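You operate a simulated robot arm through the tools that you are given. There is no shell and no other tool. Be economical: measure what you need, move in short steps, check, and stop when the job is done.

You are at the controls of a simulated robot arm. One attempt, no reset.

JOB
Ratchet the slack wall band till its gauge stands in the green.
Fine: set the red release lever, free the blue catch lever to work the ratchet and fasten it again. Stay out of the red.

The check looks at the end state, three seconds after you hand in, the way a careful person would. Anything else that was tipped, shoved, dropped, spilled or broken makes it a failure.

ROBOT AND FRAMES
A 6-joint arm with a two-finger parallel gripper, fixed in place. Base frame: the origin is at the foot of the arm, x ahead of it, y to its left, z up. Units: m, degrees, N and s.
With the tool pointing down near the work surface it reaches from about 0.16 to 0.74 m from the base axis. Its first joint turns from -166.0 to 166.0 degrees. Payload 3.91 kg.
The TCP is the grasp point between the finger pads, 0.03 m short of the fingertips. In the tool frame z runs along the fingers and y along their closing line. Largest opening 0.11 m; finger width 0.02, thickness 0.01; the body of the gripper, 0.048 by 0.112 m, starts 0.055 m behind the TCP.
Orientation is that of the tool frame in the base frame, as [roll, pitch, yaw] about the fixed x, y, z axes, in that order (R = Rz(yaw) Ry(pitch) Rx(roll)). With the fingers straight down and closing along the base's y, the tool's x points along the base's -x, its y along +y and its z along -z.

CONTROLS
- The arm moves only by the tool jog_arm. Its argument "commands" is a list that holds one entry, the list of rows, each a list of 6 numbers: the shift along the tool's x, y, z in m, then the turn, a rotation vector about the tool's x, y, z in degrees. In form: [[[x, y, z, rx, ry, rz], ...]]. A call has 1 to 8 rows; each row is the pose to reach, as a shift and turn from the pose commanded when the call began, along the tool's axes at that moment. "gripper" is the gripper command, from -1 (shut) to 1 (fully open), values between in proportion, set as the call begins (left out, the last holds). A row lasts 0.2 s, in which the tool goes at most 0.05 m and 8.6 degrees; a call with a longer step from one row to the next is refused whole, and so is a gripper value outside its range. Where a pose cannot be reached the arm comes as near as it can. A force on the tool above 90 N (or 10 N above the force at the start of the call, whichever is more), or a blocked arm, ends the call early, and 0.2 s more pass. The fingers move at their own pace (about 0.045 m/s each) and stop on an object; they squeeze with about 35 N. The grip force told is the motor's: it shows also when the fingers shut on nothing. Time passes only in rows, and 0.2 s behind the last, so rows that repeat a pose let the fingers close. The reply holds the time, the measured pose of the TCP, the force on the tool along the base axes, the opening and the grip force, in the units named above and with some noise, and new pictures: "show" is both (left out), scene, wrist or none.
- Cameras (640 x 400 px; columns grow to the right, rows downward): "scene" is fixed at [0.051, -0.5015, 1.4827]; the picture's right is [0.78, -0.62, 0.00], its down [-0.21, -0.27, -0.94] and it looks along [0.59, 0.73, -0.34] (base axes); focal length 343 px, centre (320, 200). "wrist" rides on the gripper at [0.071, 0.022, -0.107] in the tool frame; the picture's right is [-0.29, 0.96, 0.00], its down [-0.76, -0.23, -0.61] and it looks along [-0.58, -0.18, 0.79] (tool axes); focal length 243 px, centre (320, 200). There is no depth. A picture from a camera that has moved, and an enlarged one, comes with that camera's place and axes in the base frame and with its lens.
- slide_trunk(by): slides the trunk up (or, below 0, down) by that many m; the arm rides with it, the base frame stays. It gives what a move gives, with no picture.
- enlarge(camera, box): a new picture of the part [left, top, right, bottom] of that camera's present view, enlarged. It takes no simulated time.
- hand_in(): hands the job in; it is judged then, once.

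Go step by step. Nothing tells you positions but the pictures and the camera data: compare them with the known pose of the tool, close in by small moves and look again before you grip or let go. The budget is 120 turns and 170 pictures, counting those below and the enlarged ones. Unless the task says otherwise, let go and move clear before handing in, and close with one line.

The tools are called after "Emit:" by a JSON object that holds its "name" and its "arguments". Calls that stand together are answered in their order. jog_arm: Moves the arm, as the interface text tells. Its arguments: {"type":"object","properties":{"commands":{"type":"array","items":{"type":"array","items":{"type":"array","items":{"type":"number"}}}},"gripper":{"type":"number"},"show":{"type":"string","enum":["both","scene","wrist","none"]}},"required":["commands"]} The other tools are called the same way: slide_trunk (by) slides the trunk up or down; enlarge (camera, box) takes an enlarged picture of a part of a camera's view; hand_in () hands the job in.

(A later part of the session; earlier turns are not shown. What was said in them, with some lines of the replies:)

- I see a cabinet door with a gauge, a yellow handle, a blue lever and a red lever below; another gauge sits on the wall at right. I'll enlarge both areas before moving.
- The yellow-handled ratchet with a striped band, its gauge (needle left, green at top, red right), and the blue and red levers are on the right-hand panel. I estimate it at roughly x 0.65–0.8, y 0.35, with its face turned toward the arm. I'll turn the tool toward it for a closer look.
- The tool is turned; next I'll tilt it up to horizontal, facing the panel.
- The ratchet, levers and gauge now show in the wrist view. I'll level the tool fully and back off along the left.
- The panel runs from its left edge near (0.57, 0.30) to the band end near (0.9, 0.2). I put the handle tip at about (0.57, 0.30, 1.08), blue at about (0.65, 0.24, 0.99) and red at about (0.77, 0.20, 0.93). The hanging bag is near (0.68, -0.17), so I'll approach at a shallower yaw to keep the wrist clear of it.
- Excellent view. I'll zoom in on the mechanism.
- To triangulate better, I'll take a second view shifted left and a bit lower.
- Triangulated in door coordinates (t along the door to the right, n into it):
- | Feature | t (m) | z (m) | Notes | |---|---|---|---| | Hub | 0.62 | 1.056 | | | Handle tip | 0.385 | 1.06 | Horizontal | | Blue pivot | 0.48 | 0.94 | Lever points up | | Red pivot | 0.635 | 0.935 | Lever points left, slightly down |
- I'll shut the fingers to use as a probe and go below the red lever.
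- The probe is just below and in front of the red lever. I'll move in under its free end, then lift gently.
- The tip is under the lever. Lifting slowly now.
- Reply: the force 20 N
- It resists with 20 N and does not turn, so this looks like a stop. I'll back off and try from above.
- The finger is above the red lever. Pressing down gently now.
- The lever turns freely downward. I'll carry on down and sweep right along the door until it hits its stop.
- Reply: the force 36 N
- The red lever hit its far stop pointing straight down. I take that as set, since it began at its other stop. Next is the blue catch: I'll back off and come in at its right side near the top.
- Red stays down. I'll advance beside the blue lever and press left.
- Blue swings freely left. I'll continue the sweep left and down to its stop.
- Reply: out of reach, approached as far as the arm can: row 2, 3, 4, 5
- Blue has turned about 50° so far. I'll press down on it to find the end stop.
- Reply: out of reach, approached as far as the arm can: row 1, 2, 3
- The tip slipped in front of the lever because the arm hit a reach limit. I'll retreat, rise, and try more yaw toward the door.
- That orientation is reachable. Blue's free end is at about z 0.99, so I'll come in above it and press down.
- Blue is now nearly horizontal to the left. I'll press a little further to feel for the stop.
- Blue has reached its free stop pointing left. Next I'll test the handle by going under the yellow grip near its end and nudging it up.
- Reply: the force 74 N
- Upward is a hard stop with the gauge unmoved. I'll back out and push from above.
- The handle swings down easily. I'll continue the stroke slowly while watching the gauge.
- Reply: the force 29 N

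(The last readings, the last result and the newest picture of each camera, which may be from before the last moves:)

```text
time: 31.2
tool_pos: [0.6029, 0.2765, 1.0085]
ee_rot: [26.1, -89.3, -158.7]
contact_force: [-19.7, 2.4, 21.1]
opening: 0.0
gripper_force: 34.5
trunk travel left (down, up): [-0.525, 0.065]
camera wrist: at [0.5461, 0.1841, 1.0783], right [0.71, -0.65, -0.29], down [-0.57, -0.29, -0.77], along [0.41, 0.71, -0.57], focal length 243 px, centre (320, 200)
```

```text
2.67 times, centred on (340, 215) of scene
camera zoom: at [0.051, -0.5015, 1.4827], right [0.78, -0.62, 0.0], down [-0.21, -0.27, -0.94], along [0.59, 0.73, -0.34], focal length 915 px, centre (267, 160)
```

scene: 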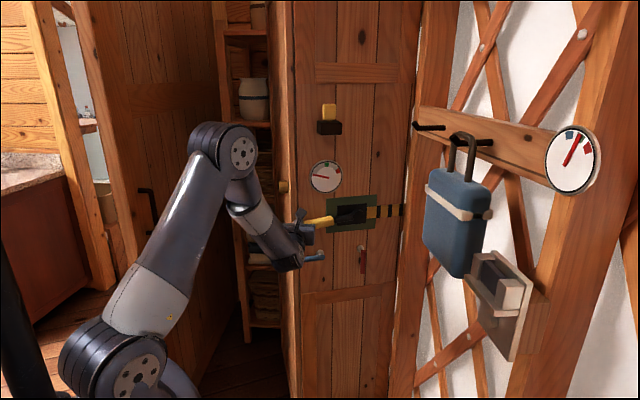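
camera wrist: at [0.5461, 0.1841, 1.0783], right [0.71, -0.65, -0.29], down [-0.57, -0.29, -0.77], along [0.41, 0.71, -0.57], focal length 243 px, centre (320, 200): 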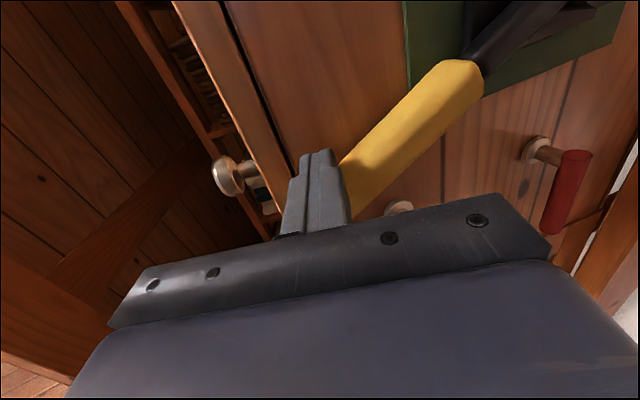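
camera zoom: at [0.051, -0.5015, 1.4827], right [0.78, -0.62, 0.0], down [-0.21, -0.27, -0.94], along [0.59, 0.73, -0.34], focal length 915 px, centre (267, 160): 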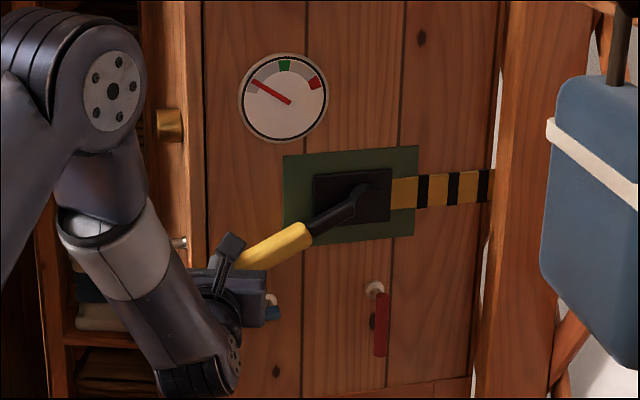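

The gauge ticked up one notch, about 20° on the dial, at the bottom stop of the stroke. Now I'll go under the grip, right of blue, and lift the handle back.

Emit:
{"name": "jog_arm", "arguments": {"commands": [[[0.01, 0, -0.03, 0, 0, 0], [-0.005, 0.025, -0.06, 0, 0, 0], [-0.03, 0.05, -0.06, 0, 0, 0], [-0.04, 0.067, -0.045, 0, 0, 0], [-0.04, 0.067, -0.01, 0, 0, 0], [-0.04, 0.067, 0.0195, 0, 0, 0]]], "show": "wrist"}}

Emit:
{"name": "enlarge", "arguments": {"camera": "scene", "box": [270, 140, 410, 290]}}

```text
time: 32.6
tool_pos: [0.6688, 0.245, 0.9632]
ee_rot: [-144.4, -90.0, 11.5]
contact_force: [0.0, 0.4, 0.6]
opening: 0.0
gripper_force: 35.1
trunk travel left (down, up): [-0.525, 0.065]
camera wrist: at [0.6114, 0.1533, 1.0351], right [0.7, -0.65, -0.29], down [-0.58, -0.29, -0.76], along [0.41, 0.7, -0.58], focal length 243 px, centre (320, 200)
```

wrist: 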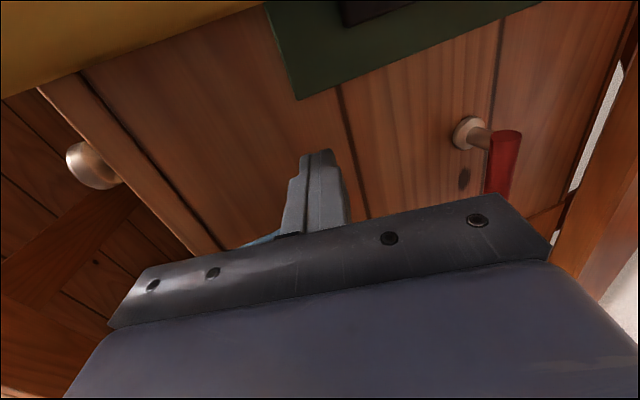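

```text
2.67 times, centred on (340, 215) of scene
camera zoom: at [0.051, -0.5015, 1.4827], right [0.78, -0.62, 0.0], down [-0.21, -0.27, -0.94], along [0.59, 0.73, -0.34], focal length 915 px, centre (267, 160)
```

zoom: 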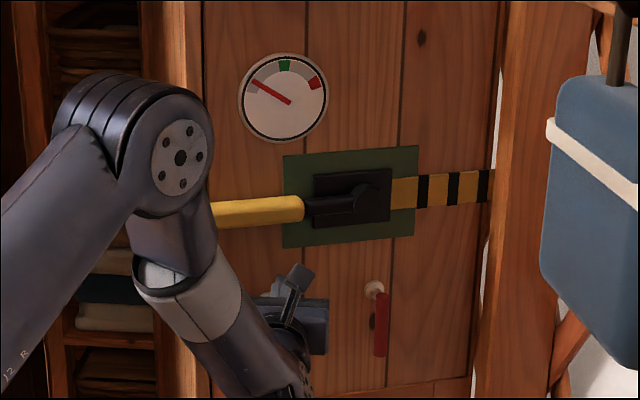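

The handle springs back by itself and the gauge holds. I'll take a close look at the dial to count the clicks needed.

Emit:
{"name": "enlarge", "arguments": {"camera": "scene", "box": [304, 155, 348, 199]}}

```text
9.09 times, centred on (326, 177) of scene
camera zoom: at [0.051, -0.5015, 1.4827], right [0.78, -0.62, 0.0], down [-0.21, -0.27, -0.94], along [0.59, 0.73, -0.34], focal length 3120 px, centre (266, 409)
```

zoom: 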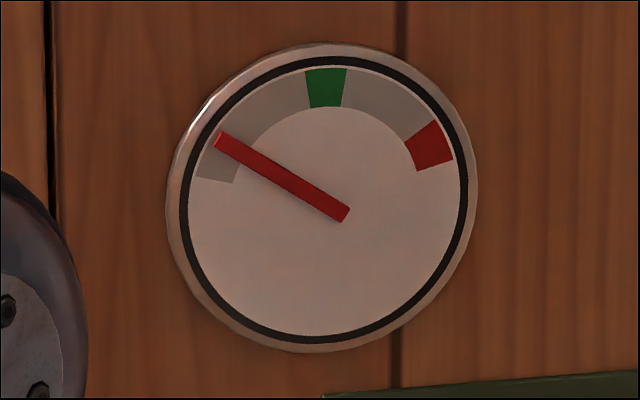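

Each click is about 20°. The needle is at 31° and green spans about 82–100°, so three more clicks should land near 92°. Going above the handle again.

Emit:
{"name": "jog_arm", "arguments": {"commands": [[[0, 0, -0.04, 0, 0, 0], [0.03, -0.02, -0.07, 0, 0, 0], [0.07, -0.04, -0.085, 0, 0, 0], [0.11, -0.06, -0.1, 0, 0, 0], [0.152, -0.082, -0.1, 0, 0, 0], [0.152, -0.082, -0.06, 0, 0, 0], [0.152, -0.082, -0.027, 0, 0, 0]]], "show": "wrist"}}

```text
time: 34.2
tool_pos: [0.5924, 0.2805, 1.1148]
ee_rot: [-147.3, -89.9, 14.2]
contact_force: [0.0, -0.3, 0.6]
opening: 0.0001
gripper_force: 34.8
trunk travel left (down, up): [-0.525, 0.065]
camera wrist: at [0.535, 0.1887, 1.1868], right [0.7, -0.65, -0.29], down [-0.58, -0.29, -0.76], along [0.41, 0.7, -0.58], focal length 243 px, centre (320, 200)
```

wrist: 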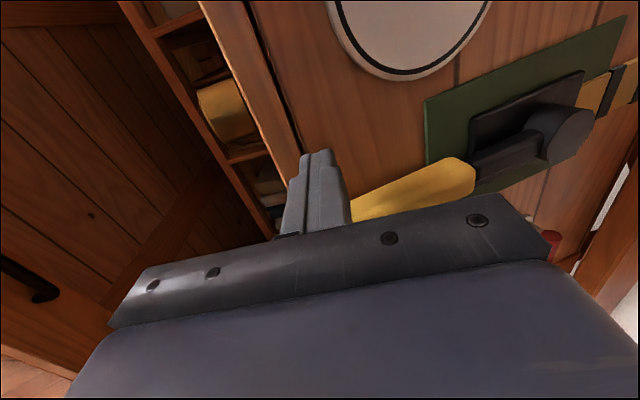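

Emit:
{"name": "jog_arm", "arguments": {"commands": [[[-0.03, 0, 0, 0, 0, 0], [-0.05, 0, 0, 0, 0, 0], [-0.065, 0.001, 0, 0, 0, 0], [-0.08, 0.004, 0.001, 0, 0, 0], [-0.096, 0.01, 0.003, 0, 0, 0], [-0.111, 0.017, 0.006, 0, 0, 0]]], "show": "none"}}

Emit:
{"name": "enlarge", "arguments": {"camera": "scene", "box": [290, 150, 400, 270]}}

```text
time: 35.6
tool_pos: [0.6044, 0.2732, 1.0095]
ee_rot: [29.6, -89.6, -162.3]
contact_force: [-21.2, 2.2, 17.2]
opening: 0.0
gripper_force: 35.4
trunk travel left (down, up): [-0.525, 0.065]
```

```text
3.33 times, centred on (345, 210) of scene
camera zoom: at [0.051, -0.5015, 1.4827], right [0.78, -0.62, 0.0], down [-0.21, -0.27, -0.94], along [0.59, 0.73, -0.34], focal length 1144 px, centre (237, 167)
```

zoom: 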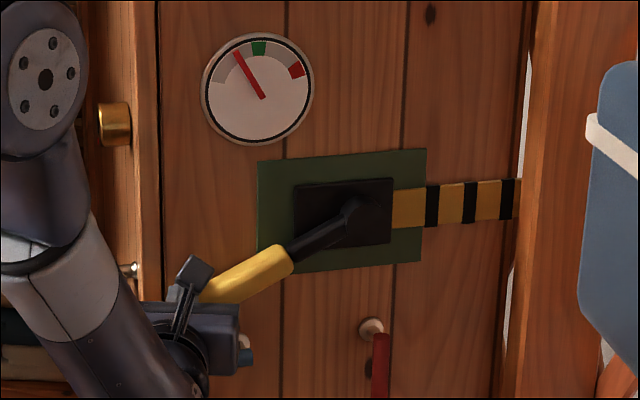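

The needle went to about 60°, a bigger jump of 29°. The next stroke should land in green, but I'll take its last part in small increments. First I'll release upward and check that it holds.

Emit:
{"name": "jog_arm", "arguments": {"commands": [[[0.03, -0.01, -0.003, 0, 0, 0], [0.06, -0.016, -0.005, 0, 0, 0], [0.09, -0.017, -0.006, 0, 0, 0], [0.111, -0.017, -0.006, 0, 0, 0]]], "show": "none"}}

Emit:
{"name": "enlarge", "arguments": {"camera": "scene", "box": [304, 155, 348, 199]}}

```text
time: 36.6
tool_pos: [0.5912, 0.2782, 1.1145]
ee_rot: [-149.8, -89.9, 16.8]
contact_force: [-0.4, 0.7, -0.4]
opening: 0.0001
gripper_force: 34.7
trunk travel left (down, up): [-0.525, 0.065]
```

```text
9.09 times, centred on (326, 177) of scene
camera zoom: at [0.051, -0.5015, 1.4827], right [0.78, -0.62, 0.0], down [-0.21, -0.27, -0.94], along [0.59, 0.73, -0.34], focal length 3120 px, centre (266, 409)
```

zoom: 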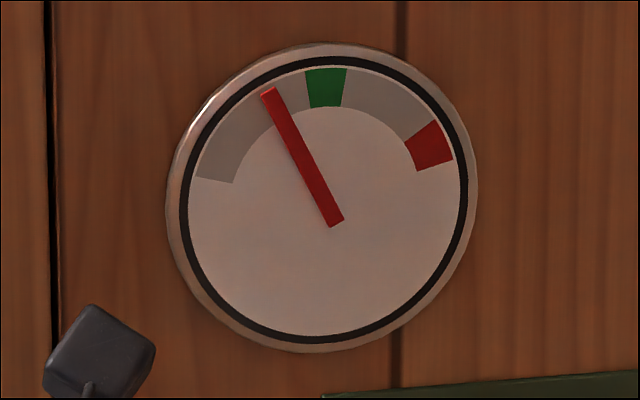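

Holding at 62°. Third stroke: first to just before the click point.

Emit:
{"name": "jog_arm", "arguments": {"commands": [[[-0.03, 0, 0, 0, 0, 0], [-0.05, 0, 0, 0, 0, 0], [-0.065, 0.001, 0, 0, 0, 0], [-0.08, 0.004, 0.001, 0, 0, 0], [-0.088, 0.007, 0.002, 0, 0, 0]]], "show": "none"}}

Emit:
{"name": "enlarge", "arguments": {"camera": "scene", "box": [304, 155, 348, 199]}}

```text
time: 37.8
tool_pos: [0.596, 0.2785, 1.0284]
ee_rot: [96.7, -90.0, 130.6]
contact_force: [-3.5, 4.4, 3.0]
opening: 0.0
gripper_force: 34.8
trunk travel left (down, up): [-0.525, 0.065]
```

```text
9.09 times, centred on (326, 177) of scene
camera zoom: at [0.051, -0.5015, 1.4827], right [0.78, -0.62, 0.0], down [-0.21, -0.27, -0.94], along [0.59, 0.73, -0.34], focal length 3120 px, centre (266, 409)
```

zoom: 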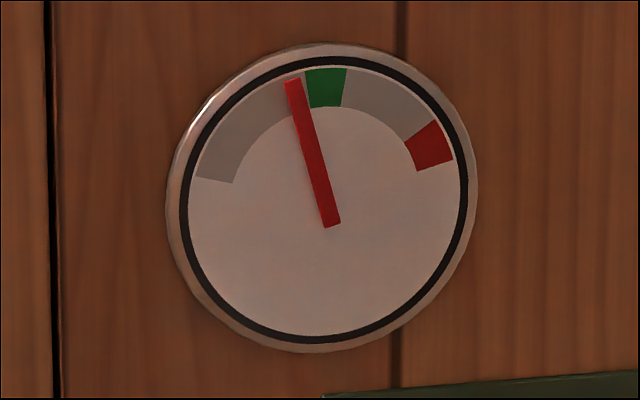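

It moves gradually within the stroke and now stands at about 75°. Pushing in tiny steps.

Emit:
{"name": "jog_arm", "arguments": {"commands": [[[-0.003, 0.001, 0, 0, 0, 0], [-0.003, 0.001, 0, 0, 0, 0]]], "show": "none"}}

Emit:
{"name": "enlarge", "arguments": {"camera": "scene", "box": [304, 155, 348, 199]}}

```text
time: 38.4
tool_pos: [0.5973, 0.2765, 1.0259]
ee_rot: [65.5, -89.9, 161.6]
contact_force: [-4.0, 5.2, 4.2]
opening: 0.0
gripper_force: 34.5
trunk travel left (down, up): [-0.525, 0.065]
```

```text
9.09 times, centred on (326, 177) of scene
camera zoom: at [0.051, -0.5015, 1.4827], right [0.78, -0.62, 0.0], down [-0.21, -0.27, -0.94], along [0.59, 0.73, -0.34], focal length 3120 px, centre (266, 409)
```

zoom: 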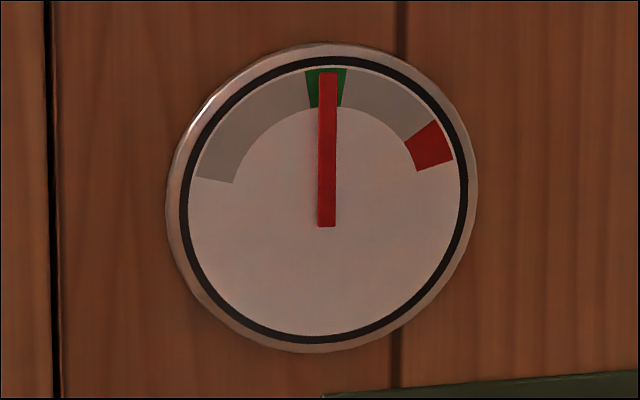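

The needle is centred in the green. I'll release the handle upward without pushing further.

Emit:
{"name": "jog_arm", "arguments": {"commands": [[[0.02, -0.003, -0.001, 0, 0, 0], [0.05, -0.007, -0.002, 0, 0, 0], [0.09, -0.008, -0.002, 0, 0, 0], [0.09, -0.008, -0.045, 0, 0, 0], [0.09, -0.008, -0.09, 0, 0, 0]]]}}

Emit:
{"name": "enlarge", "arguments": {"camera": "scene", "box": [290, 150, 400, 270]}}

```text
time: 39.6
tool_pos: [0.5311, 0.2177, 1.1149]
ee_rot: [27.3, -89.9, -160.2]
contact_force: [-0.6, 0.0, 0.4]
opening: 0.0001
gripper_force: 34.9
trunk travel left (down, up): [-0.525, 0.065]
camera wrist: at [0.4743, 0.1254, 1.1865], right [0.7, -0.65, -0.29], down [-0.58, -0.29, -0.76], along [0.41, 0.7, -0.58], focal length 243 px, centre (320, 200)
```

scene: 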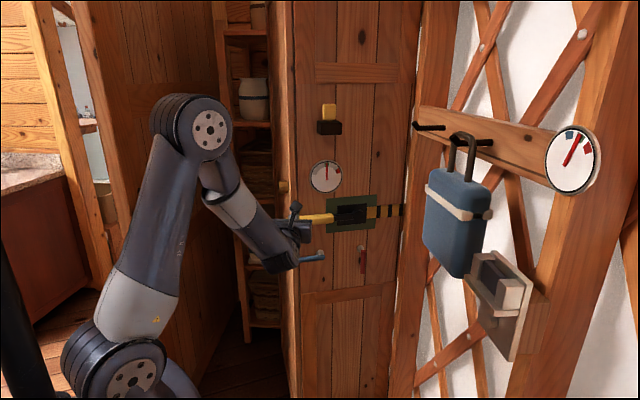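
wrist: 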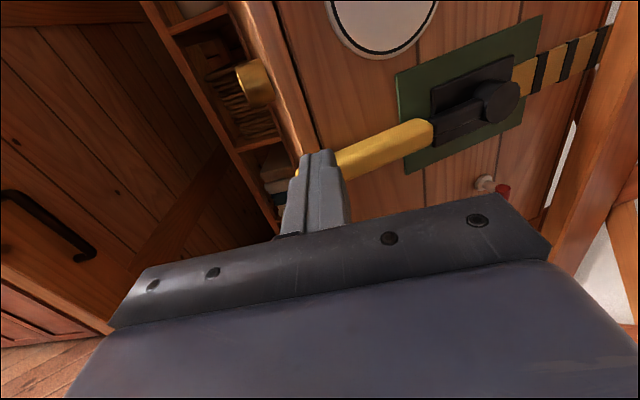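

```text
3.33 times, centred on (345, 210) of scene
camera zoom: at [0.051, -0.5015, 1.4827], right [0.78, -0.62, 0.0], down [-0.21, -0.27, -0.94], along [0.59, 0.73, -0.34], focal length 1144 px, centre (237, 167)
```

zoom: 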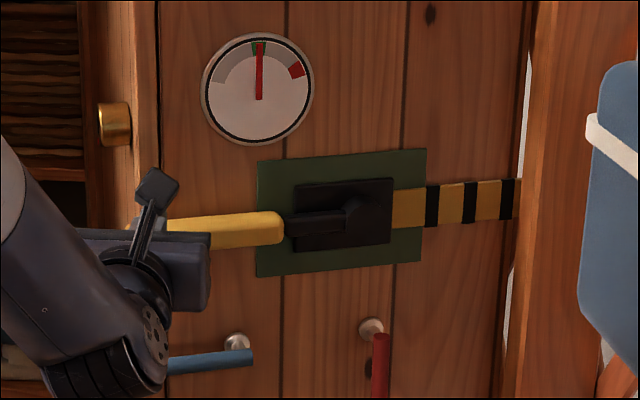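

It holds in green with the handle back at rest. Now to fasten the blue catch: I'll go beneath its free end.

Emit:
{"name": "jog_arm", "arguments": {"commands": [[[-0.045, 0, 0, 0, 0, 0], [-0.09, 0, 0, 0, 0, 0], [-0.135, 0, 0, 0, 0, 0], [-0.18, 0, 0, 0, 0, 0], [-0.224, 0, 0, 0, 0, 0], [-0.224, 0.002, 0.04, 0, 0, 0], [-0.224, 0.0035, 0.076, 0, 0, 0]]]}}

```text
time: 41.2
tool_pos: [0.5849, 0.2692, 0.8891]
ee_rot: [-98.5, -90.0, -34.5]
contact_force: [-0.2, 1.7, 0.4]
opening: 0.0
gripper_force: 35.0
trunk travel left (down, up): [-0.525, 0.065]
camera wrist: at [0.5271, 0.1772, 0.9599], right [0.7, -0.65, -0.29], down [-0.58, -0.29, -0.76], along [0.41, 0.7, -0.58], focal length 243 px, centre (320, 200)
```

scene: 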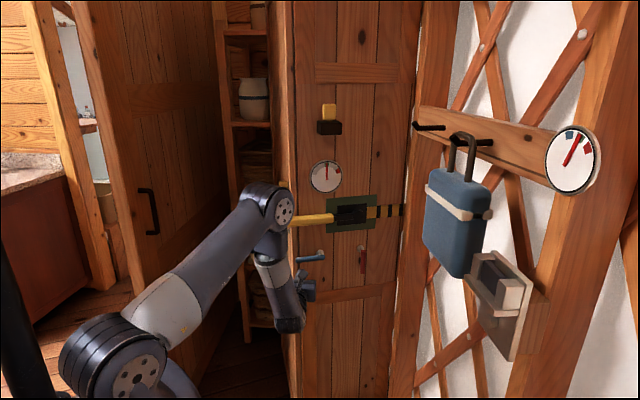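
wrist: 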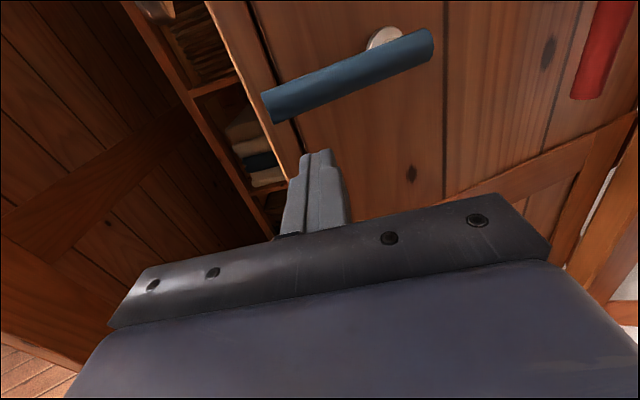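

Emit:
{"name": "jog_arm", "arguments": {"commands": [[[0.025, 0, 0, 0, 0, 0], [0.05, 0, 0, 0, 0, 0], [0.072, 0, 0, 0, 0, 0], [0.086, 0.006, 0.002, 0, 0, 0], [0.092, 0.018, 0.006, 0, 0, 0], [0.094, 0.03, 0.0095, 0, 0, 0]]], "show": "wrist"}}

```text
time: 42.6
tool_pos: [0.6134, 0.2536, 0.9859]
ee_rot: [-21.9, -89.9, -111.2]
contact_force: [-0.3, -0.1, -0.1]
opening: 0.0001
gripper_force: 34.8
trunk travel left (down, up): [-0.525, 0.065]
camera wrist: at [0.5565, 0.1625, 1.0563], right [0.7, -0.65, -0.29], down [-0.58, -0.29, -0.76], along [0.41, 0.7, -0.58], focal length 243 px, centre (320, 200)
```

wrist: 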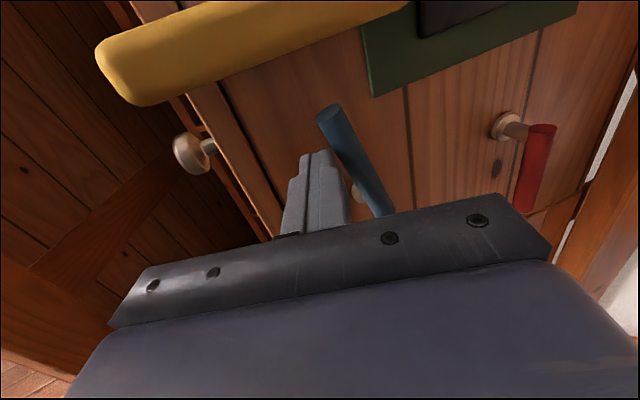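

Blue is nearly upright. I'll push right in small steps to its stop.

Emit:
{"name": "jog_arm", "arguments": {"commands": [[[0, 0.007, 0.002, 0, 0, 0], [0, 0.014, 0.0045, 0, 0, 0], [0, 0.02, 0.0065, 0, 0, 0]]], "show": "wrist"}}

Emit:
{"name": "enlarge", "arguments": {"camera": "scene", "box": [290, 150, 400, 290]}}

```text
time: 43.4
tool_pos: [0.6293, 0.2476, 0.9852]
ee_rot: [159.7, -90.0, 67.5]
contact_force: [-17.4, 0.9, -0.2]
opening: 0.0
gripper_force: 35.0
trunk travel left (down, up): [-0.525, 0.065]
camera wrist: at [0.5733, 0.1559, 1.0566], right [0.7, -0.65, -0.29], down [-0.58, -0.29, -0.76], along [0.41, 0.7, -0.58], focal length 243 px, centre (320, 200)
```

wrist: 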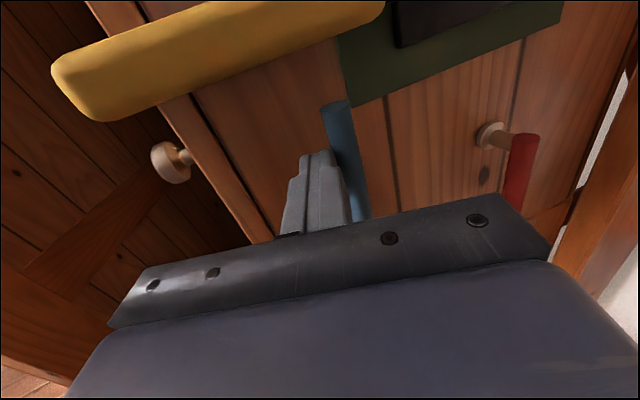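

```text
2.86 times, centred on (345, 220) of scene
camera zoom: at [0.051, -0.5015, 1.4827], right [0.78, -0.62, 0.0], down [-0.21, -0.27, -0.94], along [0.59, 0.73, -0.34], focal length 980 px, centre (249, 143)
```

zoom: 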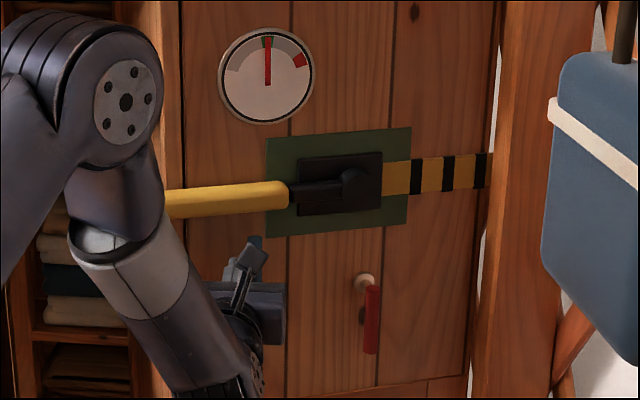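

Blue is at its upright stop, the gauge is green and red is down. Backing off clear and checking the final state.

Emit:
{"name": "jog_arm", "arguments": {"commands": [[[0, -0.02, -0.0065, 0, 0, 0], [0, -0.025, -0.045, 0, 0, 0], [0, -0.03, -0.09, 0, 0, 0], [0, -0.03, -0.135, 0, 0, 0], [-0.03, -0.03, -0.165, 0, 0, 0]]]}}

Emit:
{"name": "enlarge", "arguments": {"camera": "scene", "box": [290, 150, 400, 290]}}

Emit:
{"name": "enlarge", "arguments": {"camera": "scene", "box": [304, 155, 348, 199]}}

```text
time: 44.6
tool_pos: [0.4987, 0.1443, 0.9554]
ee_rot: [31.1, -90.0, -163.9]
contact_force: [-0.3, -0.5, 0.7]
opening: 0.0003
gripper_force: 35.1
trunk travel left (down, up): [-0.525, 0.065]
camera wrist: at [0.4413, 0.0519, 1.0262], right [0.7, -0.65, -0.29], down [-0.58, -0.29, -0.76], along [0.41, 0.7, -0.58], focal length 243 px, centre (320, 200)
```

scene: 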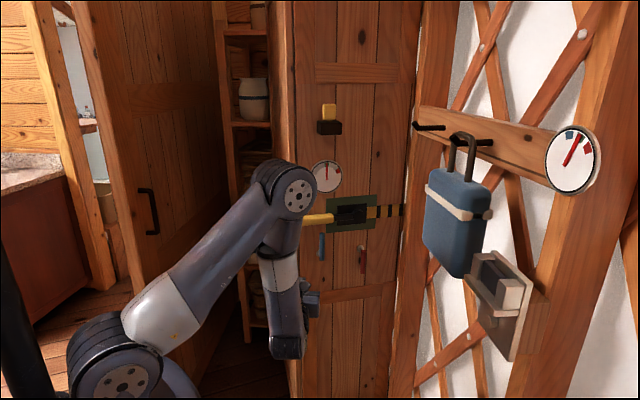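
wrist: 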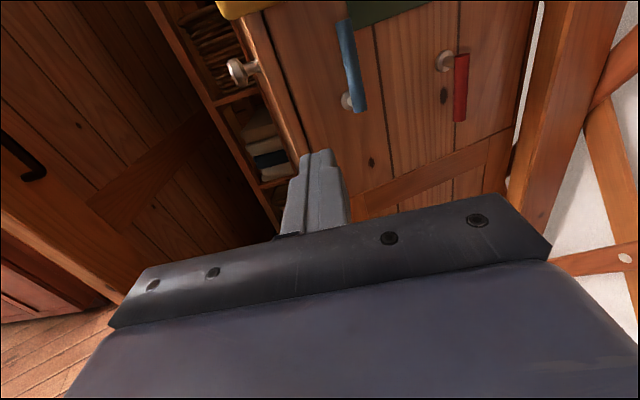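

```text
2.86 times, centred on (345, 220) of scene
camera zoom: at [0.051, -0.5015, 1.4827], right [0.78, -0.62, 0.0], down [-0.21, -0.27, -0.94], along [0.59, 0.73, -0.34], focal length 980 px, centre (249, 143)
```

zoom: 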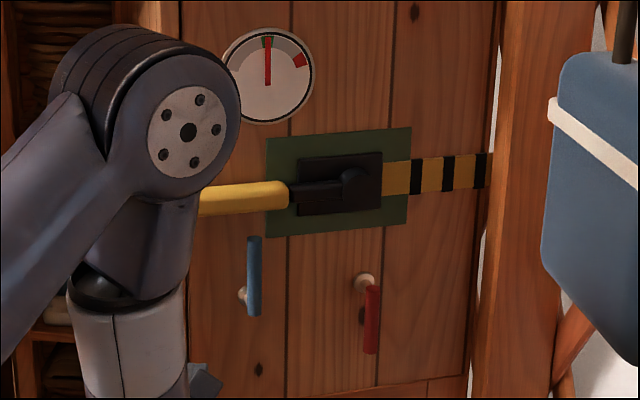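

```text
9.09 times, centred on (326, 177) of scene
camera zoom: at [0.051, -0.5015, 1.4827], right [0.78, -0.62, 0.0], down [-0.21, -0.27, -0.94], along [0.59, 0.73, -0.34], focal length 3120 px, centre (266, 409)
```

zoom: 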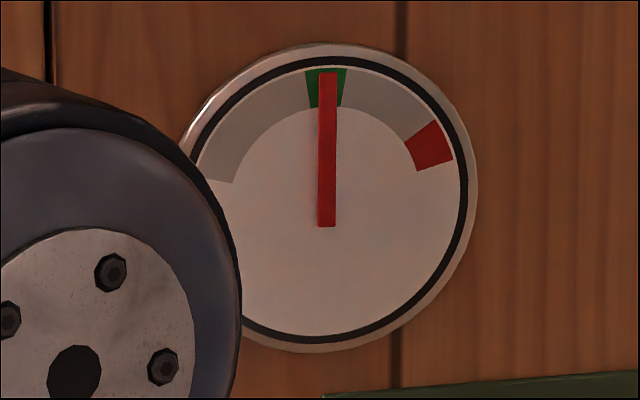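

The gauge holds in the middle of the green. Blue is upright and fastened, red is set, the handle is at rest and the arm is clear, so I'm handing in.

Emit:
{"name": "hand_in", "arguments": {}}

```text
The job is handed in.
```

The job is handed in: the band is tightened with its gauge needle in the middle of the green. Blue is fastened upright again, and red points straight down, which I took to be its set position.
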